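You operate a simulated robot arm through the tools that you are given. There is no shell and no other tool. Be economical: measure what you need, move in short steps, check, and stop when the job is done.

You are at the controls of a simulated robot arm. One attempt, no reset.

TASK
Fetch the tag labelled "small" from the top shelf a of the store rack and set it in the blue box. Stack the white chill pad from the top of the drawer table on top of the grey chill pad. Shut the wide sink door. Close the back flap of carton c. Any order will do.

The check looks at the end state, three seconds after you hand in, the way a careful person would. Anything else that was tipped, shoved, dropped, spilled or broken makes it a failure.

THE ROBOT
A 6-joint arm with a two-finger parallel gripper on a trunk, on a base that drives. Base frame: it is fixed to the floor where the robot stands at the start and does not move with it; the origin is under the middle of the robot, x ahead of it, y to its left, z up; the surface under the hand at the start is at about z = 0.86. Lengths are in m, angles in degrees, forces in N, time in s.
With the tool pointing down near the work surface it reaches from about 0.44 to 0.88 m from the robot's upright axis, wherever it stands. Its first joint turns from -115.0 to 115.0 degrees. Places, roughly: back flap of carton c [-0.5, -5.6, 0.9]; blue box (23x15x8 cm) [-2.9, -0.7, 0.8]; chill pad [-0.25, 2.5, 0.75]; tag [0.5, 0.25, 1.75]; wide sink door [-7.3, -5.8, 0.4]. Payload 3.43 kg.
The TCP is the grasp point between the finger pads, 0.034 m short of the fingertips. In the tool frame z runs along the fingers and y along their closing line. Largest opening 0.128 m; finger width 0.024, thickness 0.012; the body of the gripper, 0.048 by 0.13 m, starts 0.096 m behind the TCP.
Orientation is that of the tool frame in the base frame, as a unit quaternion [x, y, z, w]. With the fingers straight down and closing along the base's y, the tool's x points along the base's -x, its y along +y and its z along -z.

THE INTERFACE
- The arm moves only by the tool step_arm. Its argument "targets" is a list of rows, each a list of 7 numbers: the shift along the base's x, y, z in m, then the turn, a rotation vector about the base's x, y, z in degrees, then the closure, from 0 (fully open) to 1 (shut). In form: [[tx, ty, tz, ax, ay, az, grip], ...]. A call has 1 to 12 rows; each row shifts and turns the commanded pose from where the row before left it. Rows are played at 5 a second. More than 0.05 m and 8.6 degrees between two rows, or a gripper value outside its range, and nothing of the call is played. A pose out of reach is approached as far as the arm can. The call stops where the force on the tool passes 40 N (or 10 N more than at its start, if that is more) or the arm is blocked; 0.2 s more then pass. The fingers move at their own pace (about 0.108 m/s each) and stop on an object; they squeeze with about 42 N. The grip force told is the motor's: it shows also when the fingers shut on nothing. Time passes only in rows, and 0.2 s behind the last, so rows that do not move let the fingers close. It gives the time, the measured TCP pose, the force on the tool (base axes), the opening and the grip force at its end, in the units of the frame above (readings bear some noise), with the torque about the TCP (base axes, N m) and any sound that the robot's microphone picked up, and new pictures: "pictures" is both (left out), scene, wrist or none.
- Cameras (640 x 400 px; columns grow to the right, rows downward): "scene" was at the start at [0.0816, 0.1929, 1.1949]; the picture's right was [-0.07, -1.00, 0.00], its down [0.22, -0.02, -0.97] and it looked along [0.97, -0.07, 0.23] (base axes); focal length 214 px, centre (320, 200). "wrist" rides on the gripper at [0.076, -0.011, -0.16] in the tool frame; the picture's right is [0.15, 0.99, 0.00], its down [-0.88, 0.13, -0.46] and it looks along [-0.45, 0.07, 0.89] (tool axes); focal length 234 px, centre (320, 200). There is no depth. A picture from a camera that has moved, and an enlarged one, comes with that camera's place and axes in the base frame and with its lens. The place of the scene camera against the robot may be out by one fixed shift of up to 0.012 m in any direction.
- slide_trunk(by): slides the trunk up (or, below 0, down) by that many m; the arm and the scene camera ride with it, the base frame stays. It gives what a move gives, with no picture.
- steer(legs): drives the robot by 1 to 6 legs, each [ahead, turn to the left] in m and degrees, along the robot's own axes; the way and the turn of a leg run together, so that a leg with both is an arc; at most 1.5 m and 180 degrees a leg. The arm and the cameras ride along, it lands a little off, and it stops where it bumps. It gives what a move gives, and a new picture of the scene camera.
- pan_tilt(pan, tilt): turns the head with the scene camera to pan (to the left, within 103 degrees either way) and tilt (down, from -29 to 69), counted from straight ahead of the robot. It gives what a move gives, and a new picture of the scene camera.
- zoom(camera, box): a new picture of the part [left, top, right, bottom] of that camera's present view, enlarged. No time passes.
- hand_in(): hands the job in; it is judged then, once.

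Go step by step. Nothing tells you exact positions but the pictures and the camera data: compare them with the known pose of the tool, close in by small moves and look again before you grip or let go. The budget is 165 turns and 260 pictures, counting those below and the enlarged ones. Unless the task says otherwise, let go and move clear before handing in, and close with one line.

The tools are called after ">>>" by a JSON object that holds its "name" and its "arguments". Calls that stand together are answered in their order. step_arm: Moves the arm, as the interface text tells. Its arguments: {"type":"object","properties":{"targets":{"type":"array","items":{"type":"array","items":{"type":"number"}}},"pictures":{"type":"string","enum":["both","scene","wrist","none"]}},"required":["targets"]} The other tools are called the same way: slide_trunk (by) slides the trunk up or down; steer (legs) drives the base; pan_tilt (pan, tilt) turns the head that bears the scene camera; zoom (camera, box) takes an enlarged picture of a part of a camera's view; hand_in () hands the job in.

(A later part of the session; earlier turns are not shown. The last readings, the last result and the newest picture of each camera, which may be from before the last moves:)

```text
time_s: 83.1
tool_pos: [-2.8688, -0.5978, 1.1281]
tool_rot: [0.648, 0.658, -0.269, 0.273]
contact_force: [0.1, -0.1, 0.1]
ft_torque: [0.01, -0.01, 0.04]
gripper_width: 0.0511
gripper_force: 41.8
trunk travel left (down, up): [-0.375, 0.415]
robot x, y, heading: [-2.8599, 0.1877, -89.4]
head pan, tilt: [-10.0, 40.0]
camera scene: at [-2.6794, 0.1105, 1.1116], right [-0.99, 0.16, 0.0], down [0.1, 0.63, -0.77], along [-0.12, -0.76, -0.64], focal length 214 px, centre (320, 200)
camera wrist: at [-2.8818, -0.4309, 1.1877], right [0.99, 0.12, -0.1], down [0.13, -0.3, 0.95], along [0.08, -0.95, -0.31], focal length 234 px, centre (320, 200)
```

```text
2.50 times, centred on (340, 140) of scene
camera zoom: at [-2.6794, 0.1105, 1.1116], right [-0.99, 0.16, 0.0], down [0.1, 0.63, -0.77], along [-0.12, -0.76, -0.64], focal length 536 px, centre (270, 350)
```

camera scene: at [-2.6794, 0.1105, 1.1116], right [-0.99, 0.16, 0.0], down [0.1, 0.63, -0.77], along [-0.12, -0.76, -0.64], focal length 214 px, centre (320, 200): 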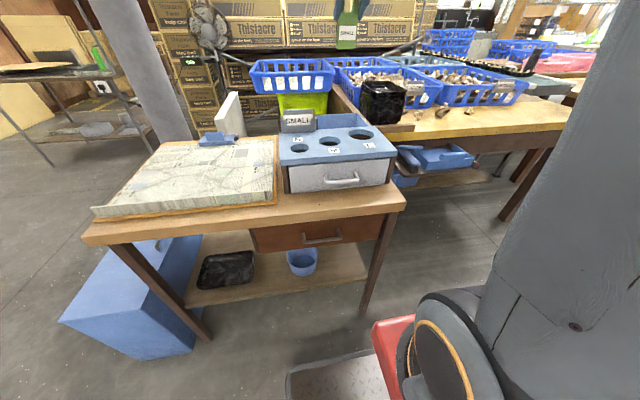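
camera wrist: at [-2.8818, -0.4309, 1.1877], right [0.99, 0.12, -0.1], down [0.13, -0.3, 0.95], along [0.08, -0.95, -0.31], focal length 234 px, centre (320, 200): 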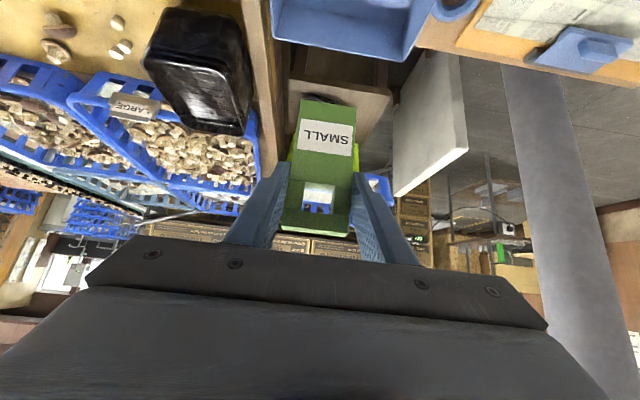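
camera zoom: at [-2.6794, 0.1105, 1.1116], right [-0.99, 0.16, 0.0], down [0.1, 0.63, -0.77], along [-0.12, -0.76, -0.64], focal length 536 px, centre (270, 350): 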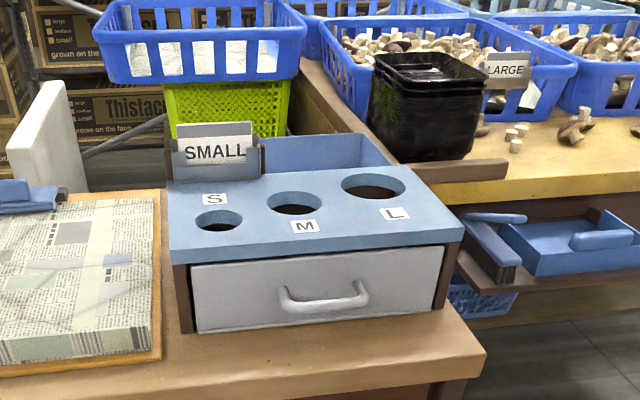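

By the wrist view: box rim z≈0.81, x -2.967…-2.737, y -0.74…-0.59; gauge top ≈0.84. I'll move over the centre and descend to just above.

>>> {"name": "step_arm", "arguments": {"targets": [[0, -0.03, -0.01, 0, 0, 0, 0.8], [0, -0.035, -0.02, 0, 0, 0, 0.8], [0, 0, -0.04, 0, 0, 0, 0.8], [0, 0, -0.04, 0, 0, 0, 0.8], [0, 0, -0.04, 0, 0, 0, 0.8], [0, 0, -0.03, 0, 0, 0, 0.8]]}}

>>> {"name": "zoom", "arguments": {"camera": "scene", "box": [240, 0, 440, 160]}}

```text
time_s: 84.5
tool_pos: [-2.8679, -0.6644, 0.948]
tool_rot: [0.648, 0.658, -0.268, 0.273]
contact_force: [0.9, 0.7, 0.4]
ft_torque: [0.03, 0.0, -0.03]
gripper_width: 0.0508
gripper_force: 42.3
trunk travel left (down, up): [-0.375, 0.415]
robot x, y, heading: [-2.8613, 0.1852, -89.1]
head pan, tilt: [-10.0, 40.0]
camera scene: at [-2.6794, 0.1104, 1.1116], right [-0.99, 0.16, 0.0], down [0.1, 0.63, -0.77], along [-0.12, -0.76, -0.64], focal length 214 px, centre (320, 200)
camera wrist: at [-2.8805, -0.4966, 1.0067], right [0.99, 0.12, -0.1], down [0.13, -0.3, 0.94], along [0.08, -0.95, -0.31], focal length 234 px, centre (320, 200)
```

scene: 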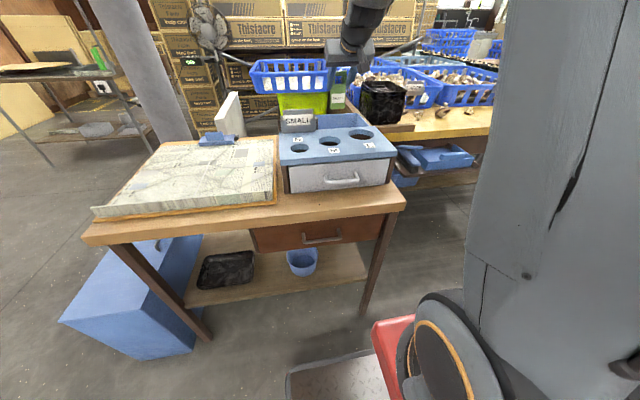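
wrist: 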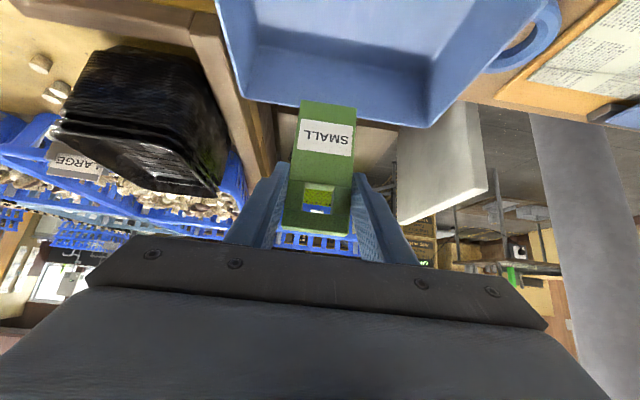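

```text
2.50 times, centred on (340, 80) of scene
camera zoom: at [-2.6794, 0.1104, 1.1116], right [-0.99, 0.16, 0.0], down [0.1, 0.63, -0.77], along [-0.12, -0.76, -0.64], focal length 536 px, centre (270, 500)
```

zoom: 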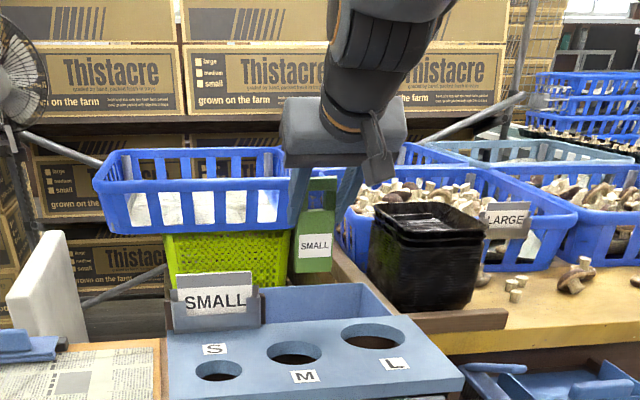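

Box located consistently (rim z≈0.818). Descend to a couple of centimetres above the floor of the box.

>>> {"name": "step_arm", "arguments": {"targets": [[0.01, 0, -0.03, 0, 0, 0, 0.8], [0, 0, -0.03, 0, 0, 0, 0.8], [0, 0, -0.03, 0, 0, 0, 0.8], [0, 0, -0.02, 0, 0, 0, 0.8]]}}

>>> {"name": "zoom", "arguments": {"camera": "scene", "box": [240, 40, 440, 200]}}

```text
time_s: 85.5
tool_pos: [-2.8582, -0.6633, 0.8378]
tool_rot: [0.648, 0.658, -0.268, 0.273]
contact_force: [-0.4, -0.2, -0.4]
ft_torque: [0.01, 0.03, -0.03]
gripper_width: 0.051
gripper_force: 42.1
trunk travel left (down, up): [-0.375, 0.415]
robot x, y, heading: [-2.8569, 0.1874, -89.0]
head pan, tilt: [-10.0, 40.0]
camera scene: at [-2.6794, 0.1104, 1.1116], right [-0.99, 0.16, 0.0], down [0.1, 0.63, -0.77], along [-0.12, -0.76, -0.64], focal length 214 px, centre (320, 200)
camera wrist: at [-2.8717, -0.4966, 0.897], right [0.99, 0.12, -0.1], down [0.13, -0.3, 0.95], along [0.08, -0.95, -0.31], focal length 234 px, centre (320, 200)
```

scene: 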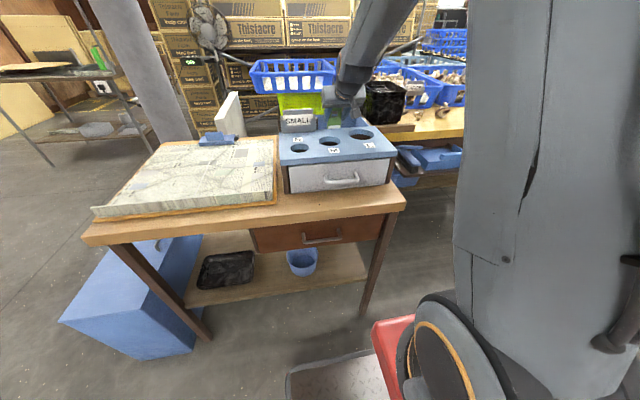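
wrist: 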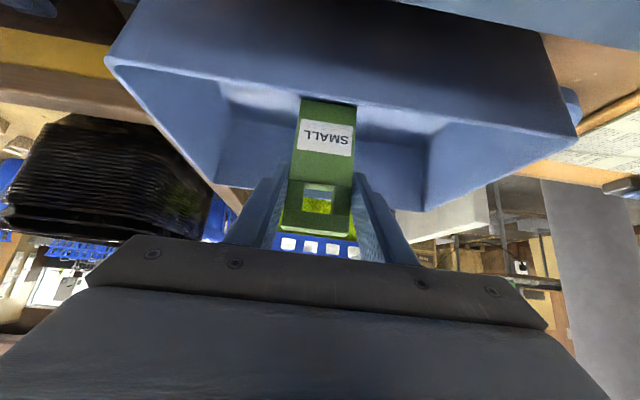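

```text
2.50 times, centred on (340, 120) of scene
camera zoom: at [-2.6794, 0.1104, 1.1116], right [-0.99, 0.16, 0.0], down [0.1, 0.63, -0.77], along [-0.12, -0.76, -0.64], focal length 536 px, centre (270, 400)
```

zoom: 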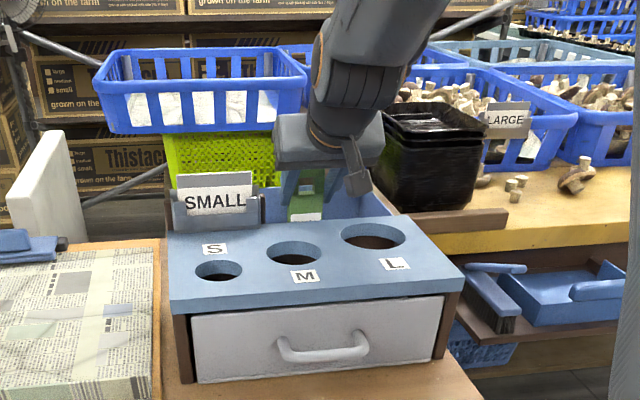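

The tag is inside the box, near centre. Lower in small steps watching for contact.

>>> {"name": "step_arm", "arguments": {"targets": [[0, 0, -0.005, 0, 0, 0, 0.8], [0, 0, -0.004, 0, 0, 0, 0.8], [0, 0, -0.003, 0, 0, 0, 0.8]], "pictures": "none"}}

>>> {"name": "step_arm", "arguments": {"targets": [[0, 0, -0.003, 0, 0, 0, 0.8]]}}

```text
time_s: 86.3
tool_pos: [-2.8582, -0.665, 0.8339]
tool_rot: [0.647, 0.656, -0.273, 0.277]
contact_force: [-1.2, 2.0, 38.1]
ft_torque: [-0.43, 0.0, -0.02]
gripper_width: 0.051
gripper_force: 41.6
trunk travel left (down, up): [-0.375, 0.415]
robot x, y, heading: [-2.861, 0.1908, -89.3]
head pan, tilt: [-10.0, 40.0]
```

```text
time_s: 86.7
tool_pos: [-2.8575, -0.6613, 0.8226]
tool_rot: [0.649, 0.657, -0.269, 0.273]
contact_force: [-1.2, -0.6, 22.2]
ft_torque: [-0.36, 0.07, -0.02]
gripper_width: 0.051
gripper_force: 41.7
trunk travel left (down, up): [-0.375, 0.415]
robot x, y, heading: [-2.8556, 0.1905, -89.2]
head pan, tilt: [-10.0, 40.0]
camera scene: at [-2.6794, 0.111, 1.1115], right [-0.99, 0.16, 0.0], down [0.1, 0.63, -0.77], along [-0.12, -0.76, -0.64], focal length 214 px, centre (320, 200)
camera wrist: at [-2.8712, -0.4967, 0.8822], right [0.99, 0.12, -0.1], down [0.13, -0.3, 0.94], along [0.08, -0.95, -0.31], focal length 234 px, centre (320, 200)
```

scene: 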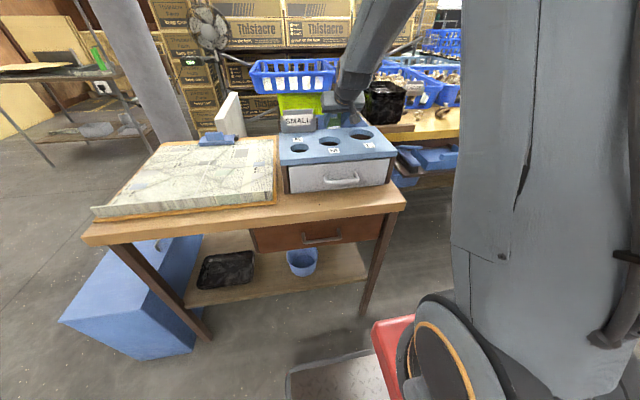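
wrist: 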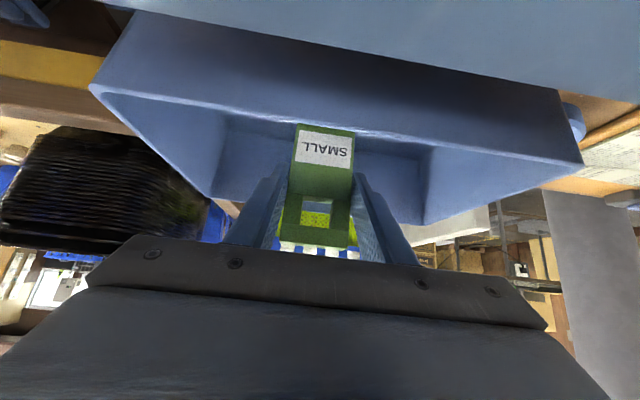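

Firm contact: the tag rests on the box floor. Ease off 2 mm and open the fingers.

>>> {"name": "step_arm", "arguments": {"targets": [[0, 0, 0.002, 0, 0, 0, 0.8], [0, 0, 0, 0, 0, 0, 0.8]], "pictures": "none"}}

>>> {"name": "step_arm", "arguments": {"targets": [[0, 0, 0, 0, 0, 0, 0.55], [0, 0, 0, 0, 0, 0, 0.4], [0, 0, 0, 0, 0, 0, 0.4], [0, 0, 0, 0, 0, 0, 0.4]]}}

```text
time_s: 87.3
tool_pos: [-2.8582, -0.6615, 0.8231]
tool_rot: [0.649, 0.658, -0.267, 0.272]
contact_force: [-0.7, -0.9, 4.0]
ft_torque: [-0.2, 0.02, 0.0]
gripper_width: 0.051
gripper_force: 42.3
trunk travel left (down, up): [-0.375, 0.415]
robot x, y, heading: [-2.8607, 0.1898, -89.1]
head pan, tilt: [-10.0, 40.0]
```

```text
time_s: 88.3
tool_pos: [-2.8584, -0.6639, 0.8265]
tool_rot: [0.648, 0.658, -0.269, 0.272]
contact_force: [0.2, -0.3, 0.4]
ft_torque: [-0.01, -0.03, 0.0]
gripper_width: 0.0768
gripper_force: 0.2
trunk travel left (down, up): [-0.375, 0.415]
robot x, y, heading: [-2.8607, 0.1888, -88.9]
head pan, tilt: [-10.0, 40.0]
camera scene: at [-2.6794, 0.1103, 1.1115], right [-0.99, 0.16, 0.0], down [0.1, 0.63, -0.77], along [-0.12, -0.76, -0.64], focal length 214 px, centre (320, 200)
camera wrist: at [-2.8713, -0.4971, 0.8845], right [0.99, 0.12, -0.1], down [0.13, -0.3, 0.94], along [0.08, -0.95, -0.31], focal length 234 px, centre (320, 200)
```

scene: 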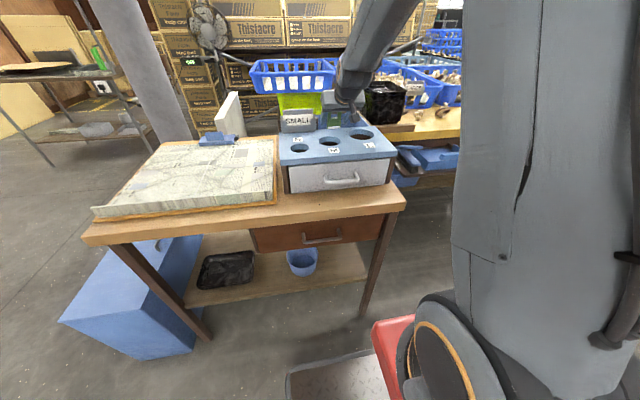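
wrist: 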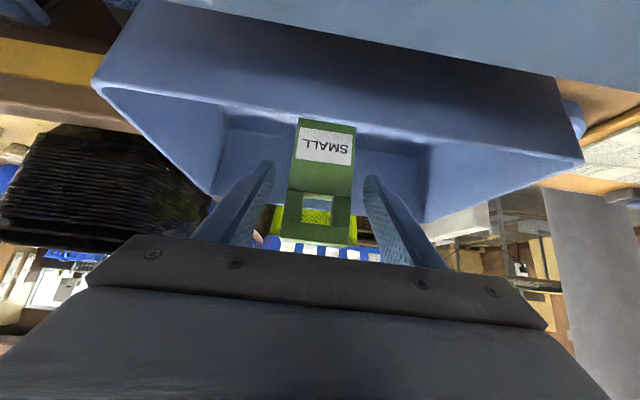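

Released; the tag stands in the box. Withdraw straight up along the box, clear of the gauge block and sign.

>>> {"name": "step_arm", "arguments": {"targets": [[0, 0, 0.02, 0, 0, 0, 0.4], [0, 0, 0.04, 0, 0, 0, 0.4], [0, 0, 0.04, 0, 0, 0, 0.4], [0, 0, 0.04, 0, 0, 0, 0.4], [0, 0, 0.04, 0, 0, 0, 0.4], [0, 0.03, 0.03, 0, 0, 0, 0.4], [0, 0.04, 0.01, 0, 0, 0, 0.4], [0, 0.04, 0.01, 0, 0, 0, 0.4]]}}

>>> {"name": "zoom", "arguments": {"camera": "scene", "box": [240, 40, 440, 200]}}

```text
time_s: 90.1
tool_pos: [-2.858, -0.5534, 1.055]
tool_rot: [0.649, 0.658, -0.268, 0.272]
contact_force: [-0.2, -1.1, 0.0]
ft_torque: [-0.03, 0.0, -0.03]
gripper_width: 0.0769
gripper_force: 0.0
trunk travel left (down, up): [-0.375, 0.415]
robot x, y, heading: [-2.8585, 0.1868, -89.3]
head pan, tilt: [-10.0, 40.0]
camera scene: at [-2.6794, 0.1098, 1.1115], right [-0.99, 0.16, 0.0], down [0.1, 0.63, -0.77], along [-0.12, -0.76, -0.64], focal length 214 px, centre (320, 200)
camera wrist: at [-2.8705, -0.3872, 1.1141], right [0.99, 0.12, -0.1], down [0.13, -0.3, 0.94], along [0.08, -0.95, -0.31], focal length 234 px, centre (320, 200)
```

scene: 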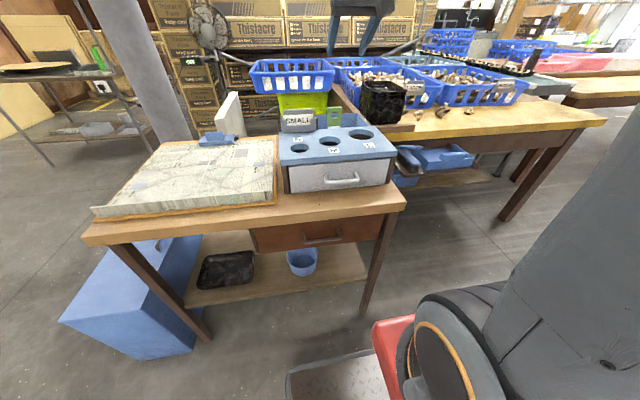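
wrist: 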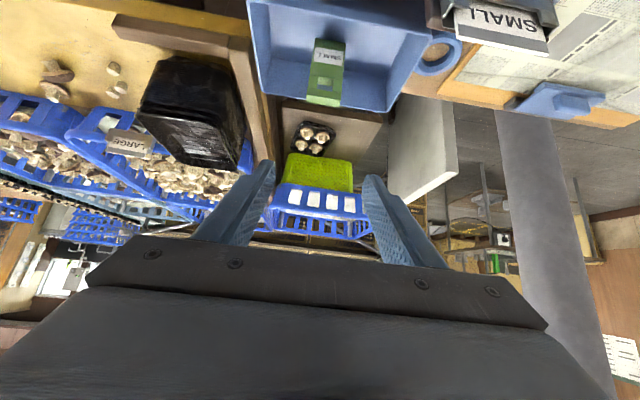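

```text
2.50 times, centred on (340, 120) of scene
camera zoom: at [-2.6794, 0.1098, 1.1115], right [-0.99, 0.16, 0.0], down [0.1, 0.63, -0.77], along [-0.12, -0.76, -0.64], focal length 536 px, centre (270, 400)
```

zoom: 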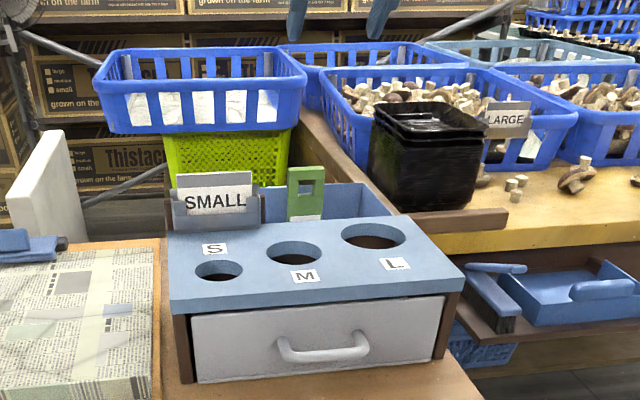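

The tag stands upright in the blue box. Next, the chill pads: retract the arm to tool-down, then drive to the drawer table.

>>> {"name": "step_arm", "arguments": {"targets": [[0, 0.04, 0.03, 7.5, 0, 0, 0.4], [0, 0.04, 0.03, 7.5, 0, 0, 0.4], [0, 0.04, 0.03, 7.5, 0, 0, 0.2], [0, 0.04, 0.03, 7.5, 0, 0, 0], [0, 0.04, 0.01, 7.5, 0, 0, 0], [0, 0.0, 0.01, 7.5, 0, 0, 0]], "pictures": "none"}}

>>> {"name": "steer", "arguments": {"legs": [[-1.3, 0], [0, 90], [1.5, 0], [1.0, 0], [0, 89]]}}

>>> {"name": "pan_tilt", "arguments": {"pan": 0, "tilt": 30}}

```text
time_s: 91.5
tool_pos: [-2.8588, -0.3523, 1.1971]
tool_rot: [0.703, 0.711, 0.004, 0.004]
contact_force: [-0.1, 0.2, 0.6]
ft_torque: [-0.03, -0.03, 0.01]
gripper_width: 0.128
gripper_force: 0.2
trunk travel left (down, up): [-0.375, 0.415]
robot x, y, heading: [-2.8587, 0.1923, -89.2]
head pan, tilt: [-10.0, 40.0]
```

```text
time_s: 117.3
tool_pos: [-0.4153, 2.1283, 1.1965]
tool_rot: [0.725, -0.688, -0.003, 0.004]
contact_force: [-0.2, 0.2, 0.5]
ft_torque: [0.02, 0.02, 0.03]
gripper_width: 0.128
gripper_force: 0.0
trunk travel left (down, up): [-0.375, 0.415]
robot x, y, heading: [-0.3881, 1.586, 93.4]
head pan, tilt: [-10.0, 40.0]
camera scene: at [-0.5781, 1.6663, 1.1115], right [0.99, -0.12, 0.0], down [-0.08, -0.64, -0.77], along [0.09, 0.76, -0.64], focal length 214 px, centre (320, 200)
```

scene: 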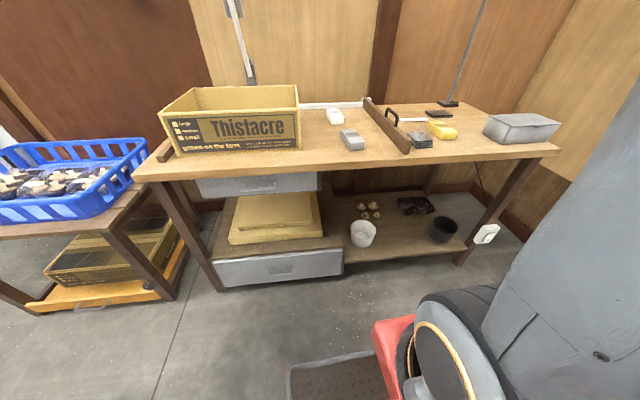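

```text
time_s: 118.0
tool_pos: [-0.4147, 2.1295, 1.1959]
tool_rot: [0.725, -0.689, -0.004, 0.004]
contact_force: [0.6, 0.5, 0.3]
ft_torque: [-0.01, 0.01, -0.01]
gripper_width: 0.1281
gripper_force: 0.1
trunk travel left (down, up): [-0.375, 0.415]
robot x, y, heading: [-0.3933, 1.5852, 93.2]
head pan, tilt: [0.0, 30.0]
camera scene: at [-0.5932, 1.6722, 1.1268], right [1.0, 0.05, 0.0], down [0.03, -0.5, -0.87], along [-0.05, 0.86, -0.5], focal length 214 px, centre (320, 200)
```

scene: 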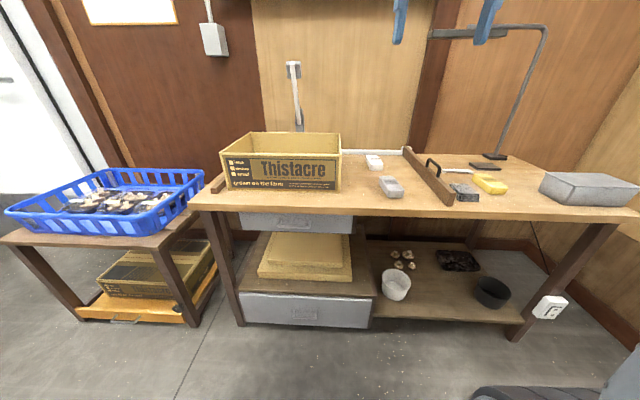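

White pad and grey pad are on the tabletop mid; note the swing lamp on the right. Zoom in.

>>> {"name": "zoom", "arguments": {"camera": "scene", "box": [330, 130, 530, 230]}}

>>> {"name": "step_arm", "arguments": {"targets": [[0, 0, 0, 0, 0, 0, 0]], "pictures": "wrist"}}

>>> {"name": "pan_tilt", "arguments": {"pan": -30, "tilt": 0}}

```text
3.20 times, centred on (430, 180) of scene
camera zoom: at [-0.5932, 1.6722, 1.1268], right [1.0, 0.05, 0.0], down [0.03, -0.5, -0.87], along [-0.05, 0.86, -0.5], focal length 686 px, centre (-32, 264)
```

zoom: 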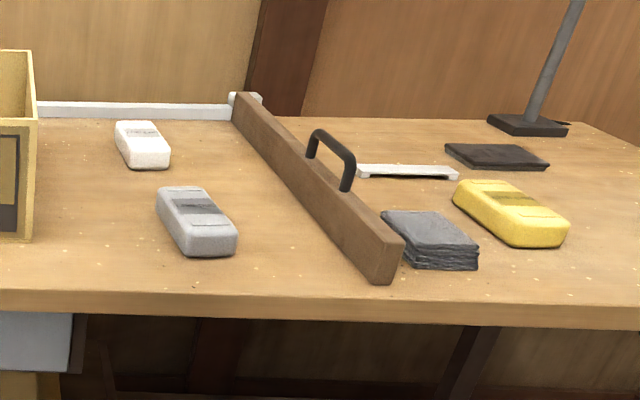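

```text
time_s: 118.4
tool_pos: [-0.4148, 2.129, 1.196]
tool_rot: [0.725, -0.688, -0.003, 0.004]
contact_force: [0.3, -0.5, 0.6]
ft_torque: [0.03, -0.02, 0.03]
gripper_width: 0.1279
gripper_force: 0.0
trunk travel left (down, up): [-0.375, 0.415]
robot x, y, heading: [-0.39, 1.5863, 93.3]
head pan, tilt: [0.0, 30.0]
camera wrist: at [-0.3981, 2.0536, 1.3553], right [-0.98, -0.2, 0.01], down [-0.17, 0.87, 0.46], along [-0.1, 0.45, -0.89], focal length 234 px, centre (320, 200)
```

wrist: 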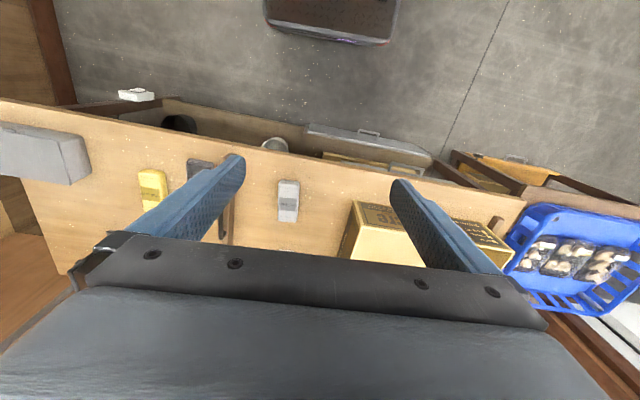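

```text
time_s: 119.4
tool_pos: [-0.4142, 2.1286, 1.1967]
tool_rot: [0.725, -0.689, -0.002, 0.004]
contact_force: [0.0, 0.5, 0.1]
ft_torque: [0.0, 0.01, 0.0]
gripper_width: 0.1279
gripper_force: 0.0
trunk travel left (down, up): [-0.375, 0.415]
robot x, y, heading: [-0.3913, 1.5883, 93.1]
head pan, tilt: [-30.0, 0.0]
camera scene: at [-0.5476, 1.6623, 1.1752], right [0.89, -0.45, 0.0], down [0.0, 0.0, -1.0], along [0.45, 0.89, 0.0], focal length 214 px, centre (320, 200)
```

scene: 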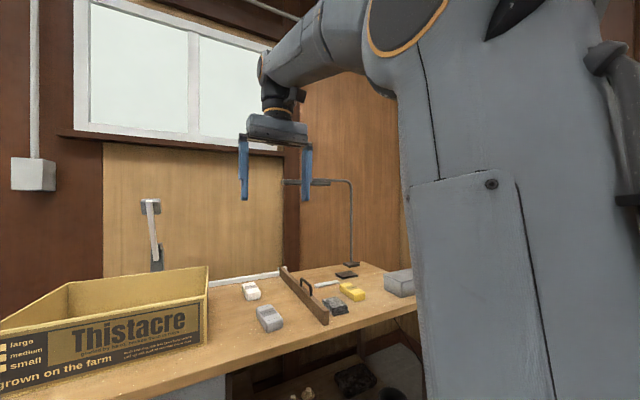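

Pads: grey ≈(-0.375, 2.37), white ≈(-0.397, 2.62), tops ≈0.786. Drive 0.21 m closer and position the hand above the white pad.

>>> {"name": "steer", "arguments": {"legs": [[0.21, 0]]}}

>>> {"name": "step_arm", "arguments": {"targets": [[0.005, 0.04, -0.02, 0, 0, 0, 0], [0.005, 0.04, -0.03, 0, 0, 0, 0], [0.005, 0.04, -0.04, 0, 0, 0, 0], [0.005, 0.04, -0.04, 0, 0, 0, 0], [0.005, 0.04, -0.04, 0, 0, 0, 0], [0.005, 0.04, -0.04, 0, 0, 0, 0], [0, 0.03, -0.04, 0, 0, 0, 0]]}}

```text
time_s: 121.0
tool_pos: [-0.4261, 2.3401, 1.1951]
tool_rot: [0.725, -0.689, -0.003, 0.004]
contact_force: [0.1, 0.2, -0.9]
ft_torque: [-0.04, -0.02, 0.0]
gripper_width: 0.1282
gripper_force: 0.0
trunk travel left (down, up): [-0.375, 0.415]
robot x, y, heading: [-0.4001, 1.7964, 93.0]
head pan, tilt: [-30.0, 0.0]
camera scene: at [-0.5591, 1.8727, 1.1753], right [0.89, -0.45, 0.0], down [0.0, 0.0, -1.0], along [0.45, 0.89, 0.0], focal length 214 px, centre (320, 200)
```

scene: 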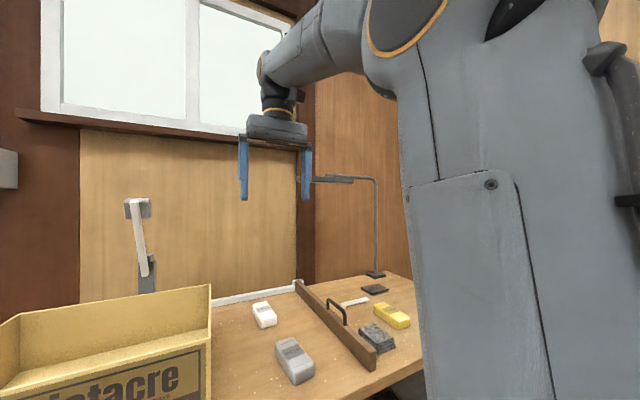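

```text
refused: row 2 steps farther than a row can; nothing moved
```

Step limits apply; redo with smaller steps.

>>> {"name": "step_arm", "arguments": {"targets": [[0.004, 0.04, -0.02, 0, 0, 0, 0], [0.004, 0.04, -0.02, 0, 0, 0, 0], [0.004, 0.04, -0.025, 0, 0, 0, 0], [0.004, 0.04, -0.025, 0, 0, 0, 0], [0.004, 0.04, -0.025, 0, 0, 0, 0], [0.004, 0.04, -0.025, 0, 0, 0, 0], [0.004, 0.03, -0.035, 0, 0, 0, 0], [0, 0, -0.04, 0, 0, 0, 0], [0, 0, -0.04, 0, 0, 0, 0]]}}

>>> {"name": "pan_tilt", "arguments": {"pan": -8, "tilt": 25}}

```text
time_s: 123.0
tool_pos: [-0.3981, 2.6113, 0.9393]
tool_rot: [0.725, -0.689, -0.004, 0.005]
contact_force: [-0.5, -0.7, 0.5]
ft_torque: [0.04, 0.03, -0.01]
gripper_width: 0.1282
gripper_force: 0.1
trunk travel left (down, up): [-0.375, 0.415]
robot x, y, heading: [-0.4057, 1.7969, 93.1]
head pan, tilt: [-30.0, 0.0]
camera scene: at [-0.559, 1.8727, 1.1753], right [0.89, -0.45, 0.0], down [0.0, 0.0, -1.0], along [0.45, 0.89, 0.0], focal length 214 px, centre (320, 200)
camera wrist: at [-0.3798, 2.5353, 1.0987], right [-0.98, -0.2, 0.01], down [-0.17, 0.87, 0.46], along [-0.1, 0.45, -0.89], focal length 234 px, centre (320, 200)
```

scene: 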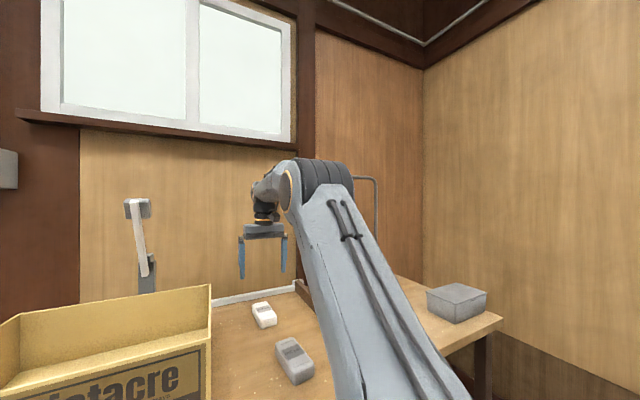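
wrist: 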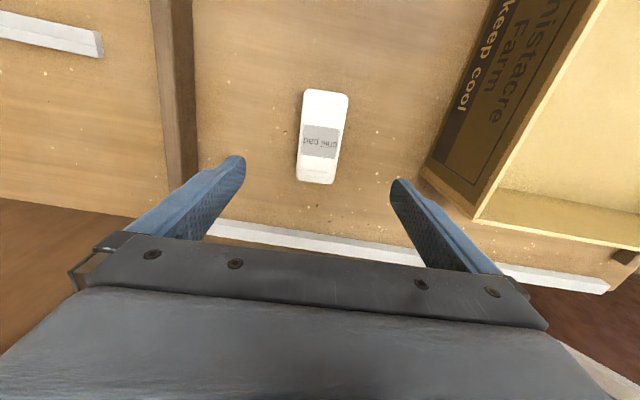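

```text
time_s: 123.9
tool_pos: [-0.3961, 2.6114, 0.9398]
tool_rot: [0.725, -0.689, -0.004, 0.004]
contact_force: [0.0, -0.4, -0.2]
ft_torque: [0.04, 0.02, -0.01]
gripper_width: 0.1281
gripper_force: 0.1
trunk travel left (down, up): [-0.375, 0.415]
robot x, y, heading: [-0.4014, 1.795, 93.0]
head pan, tilt: [-8.0, 25.0]
camera scene: at [-0.5918, 1.8843, 1.1349], right [1.0, -0.09, 0.0], down [-0.04, -0.42, -0.91], along [0.08, 0.9, -0.42], focal length 214 px, centre (320, 200)
```

scene: 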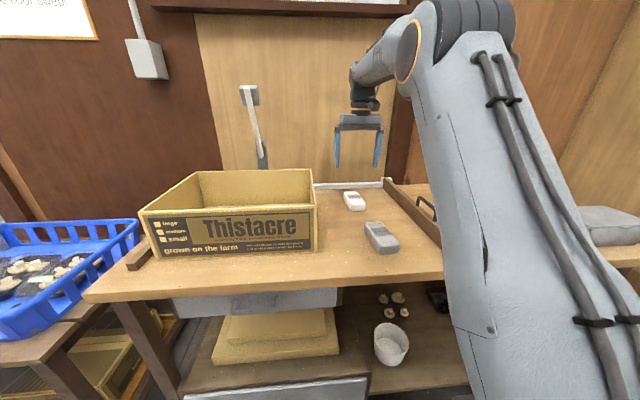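

White pad centre ≈(-0.399, 2.605), axis ~95°. Align and descend partway.

>>> {"name": "step_arm", "arguments": {"targets": [[-0.001, -0.005, -0.03, 0, 0, 2, 0.2], [0, 0, -0.04, 0, 0, 0, 0.3], [0, 0, -0.03, 0, 0, 0, 0.3], [0, 0, 0, 0, 0, 0, 0.3]]}}

>>> {"name": "zoom", "arguments": {"camera": "scene", "box": [290, 100, 450, 260]}}

```text
time_s: 124.9
tool_pos: [-0.3994, 2.6048, 0.8405]
tool_rot: [0.737, -0.676, -0.004, 0.004]
contact_force: [0.2, -0.4, 0.5]
ft_torque: [0.02, -0.01, -0.01]
gripper_width: 0.0896
gripper_force: 0.1
trunk travel left (down, up): [-0.375, 0.415]
robot x, y, heading: [-0.4024, 1.7973, 93.1]
head pan, tilt: [-8.0, 25.0]
camera scene: at [-0.5919, 1.8843, 1.1349], right [1.0, -0.09, 0.0], down [-0.04, -0.42, -0.91], along [0.08, 0.9, -0.42], focal length 214 px, centre (320, 200)
camera wrist: at [-0.3797, 2.5294, 0.9996], right [-0.97, -0.23, 0.01], down [-0.2, 0.87, 0.46], along [-0.11, 0.44, -0.89], focal length 234 px, centre (320, 200)
```

scene: 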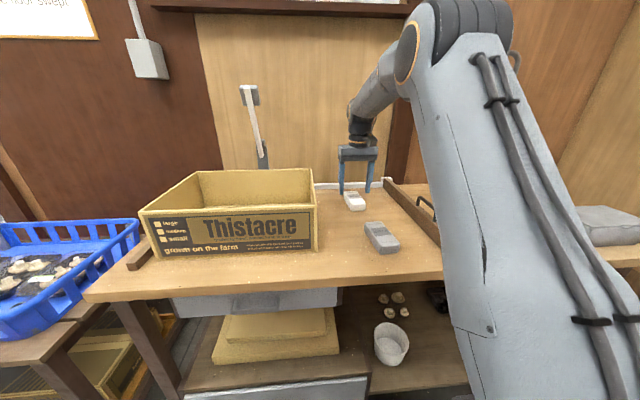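
wrist: 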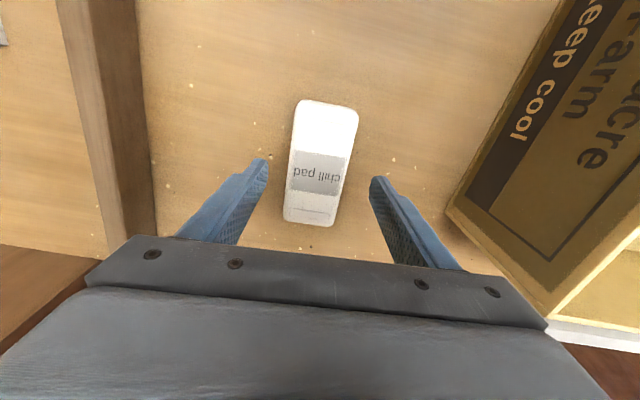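

```text
2.50 times, centred on (370, 180) of scene
camera zoom: at [-0.5919, 1.8843, 1.1349], right [1.0, -0.09, 0.0], down [-0.04, -0.42, -0.91], along [0.08, 0.9, -0.42], focal length 536 px, centre (195, 250)
```

zoom: 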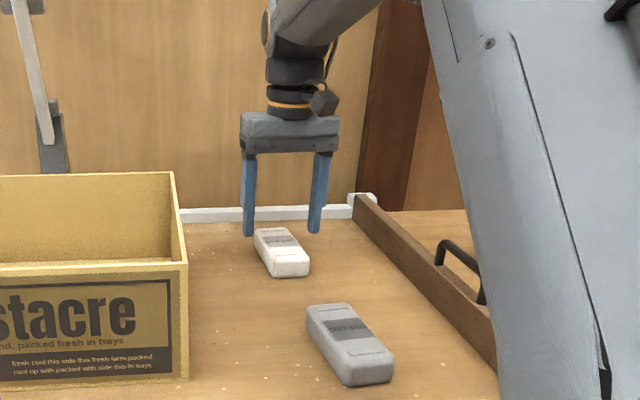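

Pad is centred between the fingers. Descend further with small steps.

>>> {"name": "step_arm", "arguments": {"targets": [[0, -0.003, -0.015, 0, 0, 0, 0.35], [0, 0, -0.015, 0, 0, 0, 0.35], [0, 0, -0.005, 0, 0, 0, 0.35]]}}

>>> {"name": "zoom", "arguments": {"camera": "scene", "box": [310, 130, 410, 230]}}

```text
time_s: 125.7
tool_pos: [-0.3983, 2.601, 0.8066]
tool_rot: [0.737, -0.676, -0.004, 0.004]
contact_force: [0.2, -0.1, 0.1]
ft_torque: [-0.01, 0.0, 0.0]
gripper_width: 0.0833
gripper_force: 0.1
trunk travel left (down, up): [-0.375, 0.415]
robot x, y, heading: [-0.3997, 1.796, 93.1]
head pan, tilt: [-8.0, 25.0]
camera scene: at [-0.5919, 1.8843, 1.1349], right [1.0, -0.09, 0.0], down [-0.04, -0.42, -0.91], along [0.08, 0.9, -0.42], focal length 214 px, centre (320, 200)
camera wrist: at [-0.3794, 2.527, 0.9653], right [-0.97, -0.23, 0.01], down [-0.2, 0.87, 0.46], along [-0.11, 0.44, -0.89], focal length 234 px, centre (320, 200)
```

scene: 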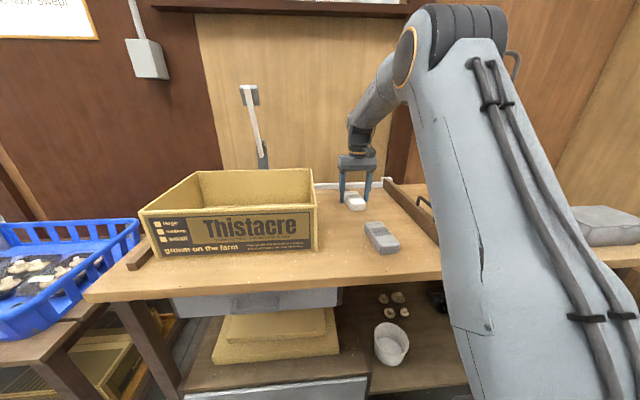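
wrist: 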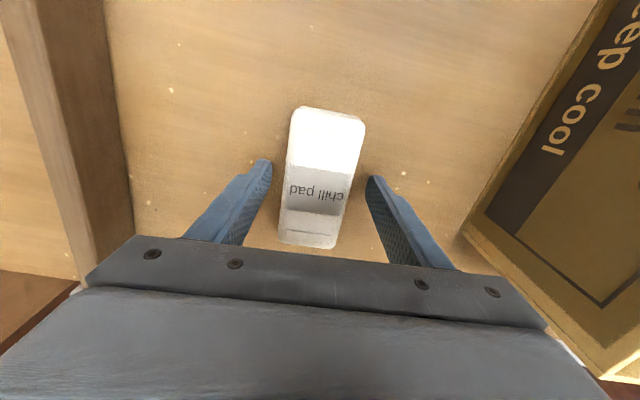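

```text
4.00 times, centred on (360, 180) of scene
camera zoom: at [-0.5919, 1.8843, 1.1349], right [1.0, -0.09, 0.0], down [-0.04, -0.42, -0.91], along [0.08, 0.9, -0.42], focal length 858 px, centre (160, 280)
```

zoom: 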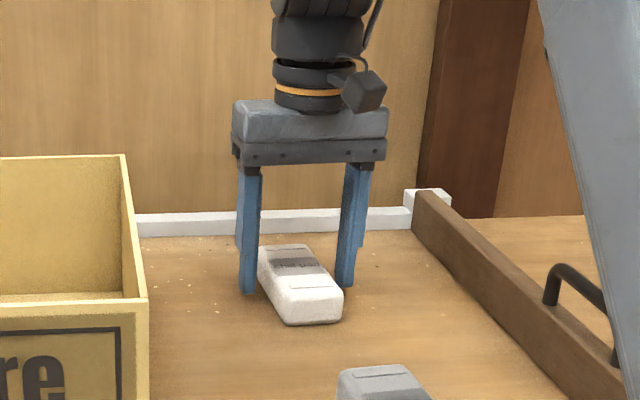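

Nearly there; lower ~1 cm more carefully.

>>> {"name": "step_arm", "arguments": {"targets": [[0, 0, -0.004, 0, 0, 0, 0.35], [0, 0, -0.004, 0, 0, 0, 0.35], [0, 0, -0.004, 0, 0, 0, 0.35]], "pictures": "none"}}

>>> {"name": "zoom", "arguments": {"camera": "scene", "box": [330, 160, 390, 220]}}

```text
time_s: 126.5
tool_pos: [-0.3988, 2.6008, 0.7951]
tool_rot: [0.737, -0.676, -0.004, 0.004]
contact_force: [-0.3, -0.9, 5.9]
ft_torque: [-0.06, -0.26, -0.06]
gripper_width: 0.0831
gripper_force: 0.1
trunk travel left (down, up): [-0.375, 0.415]
robot x, y, heading: [-0.4024, 1.7968, 93.1]
head pan, tilt: [-8.0, 25.0]
```

```text
6.67 times, centred on (360, 190) of scene
camera zoom: at [-0.5919, 1.884, 1.1349], right [1.0, -0.09, 0.0], down [-0.04, -0.42, -0.91], along [0.08, 0.9, -0.42], focal length 1430 px, centre (53, 267)
```

zoom: 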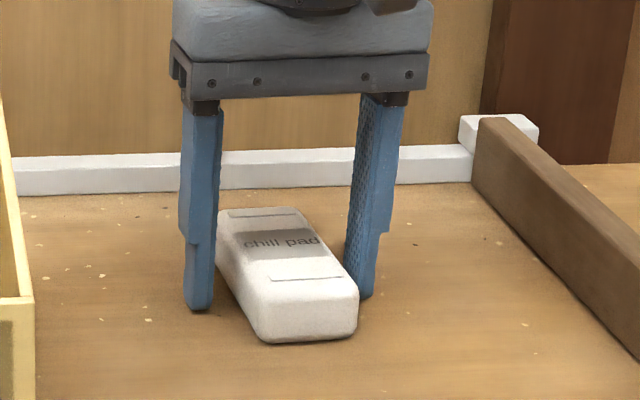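

Light touch on the table (z≈0.761). Raise 4 mm and close.

>>> {"name": "step_arm", "arguments": {"targets": [[0, 0, 0.004, 0, 0, 0, 0.35], [0, 0, 0, 0, 0, 0, 0.5], [0, 0, 0, 0, 0, 0, 0.6], [0, 0, 0, 0, 0, 0, 0.75], [0, 0, 0, 0, 0, 0, 0.75]], "pictures": "wrist"}}

```text
time_s: 127.7
tool_pos: [-0.3989, 2.6007, 0.7982]
tool_rot: [0.737, -0.676, -0.004, 0.004]
contact_force: [0.1, -0.2, 0.2]
ft_torque: [-0.04, -0.11, -0.02]
gripper_width: 0.0553
gripper_force: 41.8
trunk travel left (down, up): [-0.375, 0.415]
robot x, y, heading: [-0.4063, 1.7956, 93.1]
head pan, tilt: [-8.0, 25.0]
camera wrist: at [-0.3793, 2.5265, 0.957], right [-0.97, -0.23, 0.01], down [-0.2, 0.87, 0.46], along [-0.11, 0.44, -0.89], focal length 234 px, centre (320, 200)
```

wrist: 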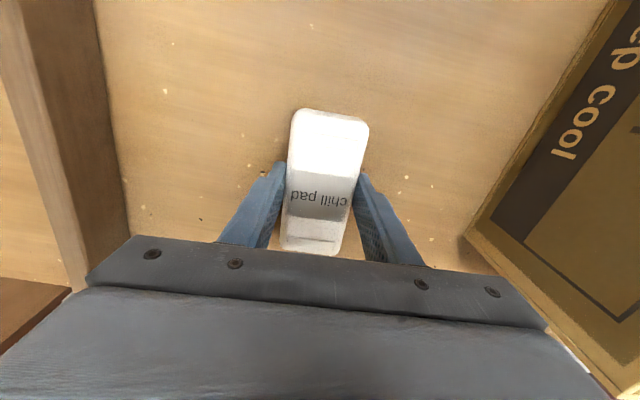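

Gripped. Lift 12 cm and move toward the grey pad to view it from above.

>>> {"name": "step_arm", "arguments": {"targets": [[0, 0, 0.03, 0, 0, 0, 0.75], [0, 0, 0.045, 0, 0, 0, 0.75], [0, 0, 0.045, 0, 0, 0, 0.75], [0.006, -0.04, 0, 0, 0, 0, 0.75], [0.006, -0.04, 0, 0, 0, 0, 0.75], [0.006, -0.04, 0, 0, 0, 0, 0.75]]}}

>>> {"name": "zoom", "arguments": {"camera": "scene", "box": [310, 130, 440, 260]}}

```text
time_s: 129.1
tool_pos: [-0.3835, 2.4788, 0.9178]
tool_rot: [0.737, -0.676, -0.004, 0.004]
contact_force: [0.1, -0.5, -0.9]
ft_torque: [-0.04, -0.01, 0.03]
gripper_width: 0.0319
gripper_force: 0.1
trunk travel left (down, up): [-0.375, 0.415]
robot x, y, heading: [-0.4015, 1.799, 93.2]
head pan, tilt: [-8.0, 25.0]
camera scene: at [-0.5919, 1.8847, 1.1348], right [1.0, -0.09, 0.0], down [-0.04, -0.42, -0.91], along [0.08, 0.9, -0.42], focal length 214 px, centre (320, 200)
camera wrist: at [-0.3639, 2.4045, 1.0775], right [-0.97, -0.23, 0.01], down [-0.2, 0.87, 0.46], along [-0.11, 0.44, -0.89], focal length 234 px, centre (320, 200)
```

scene: 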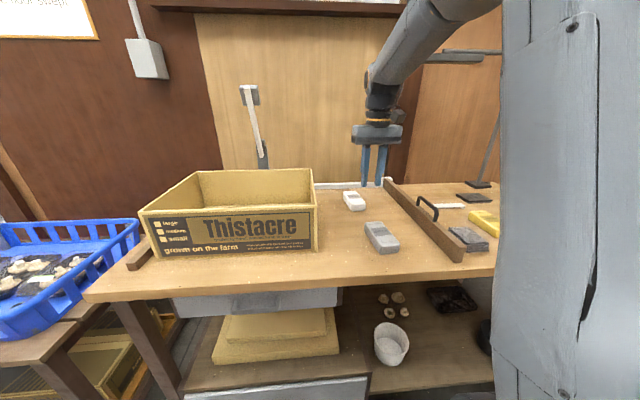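
wrist: 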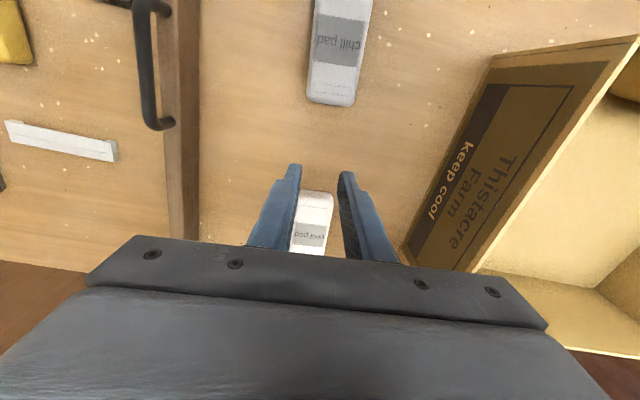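

```text
3.08 times, centred on (375, 195) of scene
camera zoom: at [-0.5919, 1.8847, 1.1348], right [1.0, -0.09, 0.0], down [-0.04, -0.42, -0.91], along [0.08, 0.9, -0.42], focal length 660 px, centre (151, 215)
```

zoom: 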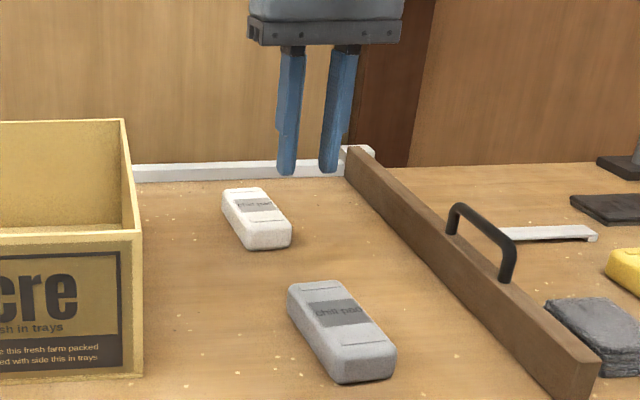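

The pad slipped out on lifting; it is still at its place. Return above it and regrip deeper and slower.

>>> {"name": "step_arm", "arguments": {"targets": [[-0.006, 0.04, 0, 0, 0, 0, 0.3], [-0.006, 0.04, 0, 0, 0, 0, 0.3], [-0.006, 0.04, 0, 0, 0, 0, 0.3], [0, 0, -0.04, 0, 0, 0, 0.3], [0, 0, -0.03, 0, 0, 0, 0.3], [0, 0, 0, 0, 0, 0, 0.3]], "pictures": "wrist"}}

>>> {"name": "zoom", "arguments": {"camera": "scene", "box": [330, 160, 390, 220]}}

>>> {"name": "zoom", "arguments": {"camera": "wrist", "box": [240, 70, 400, 250]}}

```text
time_s: 130.5
tool_pos: [-0.3989, 2.6014, 0.8506]
tool_rot: [0.737, -0.676, -0.003, 0.003]
contact_force: [-0.9, 0.4, -0.2]
ft_torque: [-0.03, 0.03, 0.0]
gripper_width: 0.0897
gripper_force: 0.0
trunk travel left (down, up): [-0.375, 0.415]
robot x, y, heading: [-0.4051, 1.7956, 92.9]
head pan, tilt: [-8.0, 25.0]
camera wrist: at [-0.3797, 2.5266, 1.0085], right [-0.97, -0.23, 0.01], down [-0.2, 0.87, 0.46], along [-0.11, 0.44, -0.89], focal length 234 px, centre (320, 200)
```

wrist: 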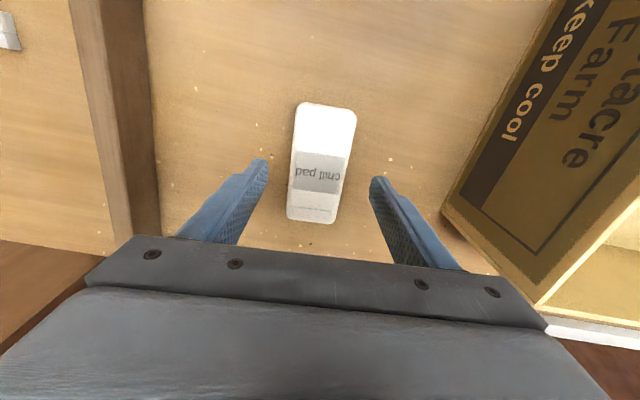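

```text
6.67 times, centred on (360, 190) of scene
camera zoom: at [-0.5919, 1.8843, 1.1349], right [1.0, -0.09, 0.0], down [-0.04, -0.42, -0.91], along [0.08, 0.9, -0.42], focal length 1430 px, centre (53, 267)
```

zoom: 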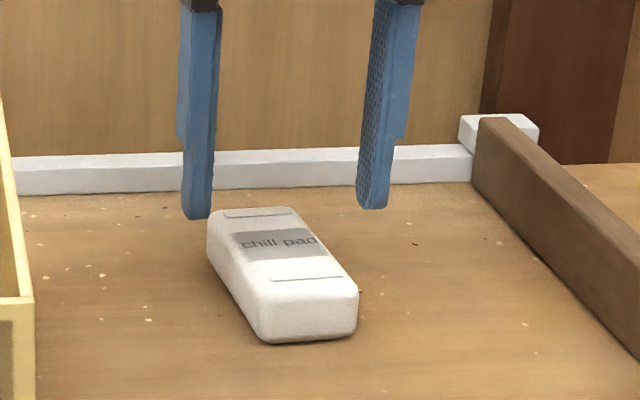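

```text
2.22 times, centred on (320, 160) of wrist
camera zoom: at [-0.3797, 2.5266, 1.0085], right [-0.97, -0.23, 0.01], down [-0.2, 0.87, 0.46], along [-0.11, 0.44, -0.89], focal length 520 px, centre (320, 289)
```

zoom: 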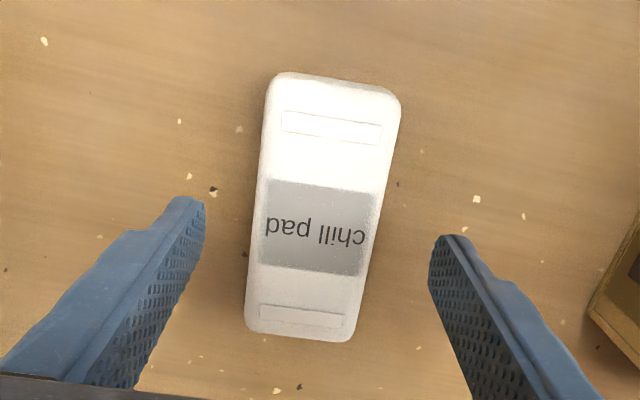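

Yaw is good. Descend until the tips just touch, close fully, and try a slow small lift.

>>> {"name": "step_arm", "arguments": {"targets": [[0, 0, -0.03, 0, 0, 0, 0.4], [0, 0, -0.018, 0, 0, 0, 0.4], [0, 0, -0.004, 0, 0, 0, 0.4], [0, 0, -0.002, 0, 0, 0, 0.4]], "pictures": "none"}}

>>> {"name": "step_arm", "arguments": {"targets": [[0, 0, 0.001, 0, 0, 0, 0.5], [0, 0, 0, 0, 0, 0, 0.7], [0, 0, 0, 0, 0, 0, 1], [0, 0, 0, 0, 0, 0, 1], [0, 0, 0, 0, 0, 0, 1]], "pictures": "none"}}

>>> {"name": "step_arm", "arguments": {"targets": [[0, 0, 0.003, 0, 0, 0, 1], [0, 0, 0.003, 0, 0, 0, 1], [0, 0, 0.003, 0, 0, 0, 1], [0, 0, 0.003, 0, 0, 0, 1]], "pictures": "wrist"}}

>>> {"name": "zoom", "arguments": {"camera": "scene", "box": [330, 160, 390, 220]}}

```text
time_s: 131.5
tool_pos: [-0.399, 2.6005, 0.7933]
tool_rot: [0.736, -0.676, -0.003, 0.004]
contact_force: [-0.9, 0.4, 0.2]
ft_torque: [0.01, 0.0, 0.0]
gripper_width: 0.0769
gripper_force: 0.0
trunk travel left (down, up): [-0.375, 0.415]
robot x, y, heading: [-0.403, 1.7949, 93.0]
head pan, tilt: [-8.0, 25.0]
```

```text
time_s: 132.7
tool_pos: [-0.3983, 2.601, 0.7961]
tool_rot: [0.737, -0.676, -0.003, 0.005]
contact_force: [0.1, -0.4, 1.1]
ft_torque: [0.04, -0.08, -0.08]
gripper_width: 0.0552
gripper_force: 42.0
trunk travel left (down, up): [-0.375, 0.415]
robot x, y, heading: [-0.401, 1.7968, 93.1]
head pan, tilt: [-8.0, 25.0]
```

```text
time_s: 133.7
tool_pos: [-0.3993, 2.6013, 0.8075]
tool_rot: [0.737, -0.676, -0.003, 0.004]
contact_force: [-0.1, 0.3, -2.0]
ft_torque: [-0.02, 0.0, -0.01]
gripper_width: 0.0556
gripper_force: 41.7
trunk travel left (down, up): [-0.375, 0.415]
robot x, y, heading: [-0.4013, 1.7966, 93.0]
head pan, tilt: [-8.0, 25.0]
camera wrist: at [-0.3794, 2.5267, 0.9668], right [-0.97, -0.23, 0.01], down [-0.2, 0.87, 0.46], along [-0.11, 0.44, -0.89], focal length 234 px, centre (320, 200)
```

wrist: 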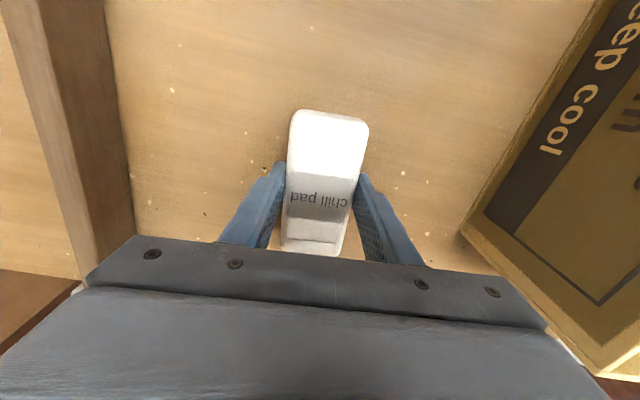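

```text
6.67 times, centred on (360, 190) of scene
camera zoom: at [-0.5919, 1.8844, 1.1348], right [1.0, -0.09, 0.0], down [-0.04, -0.42, -0.91], along [0.08, 0.9, -0.42], focal length 1430 px, centre (53, 267)
```

zoom: 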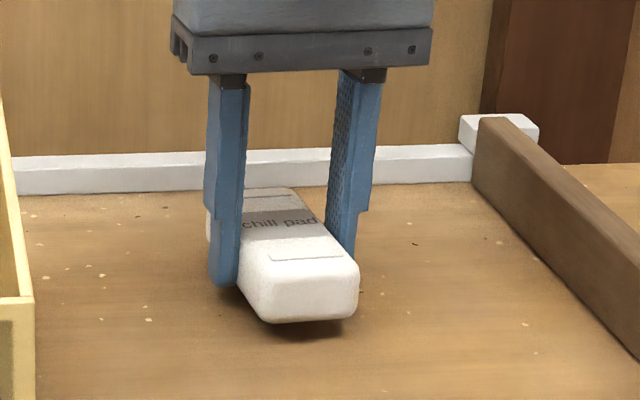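

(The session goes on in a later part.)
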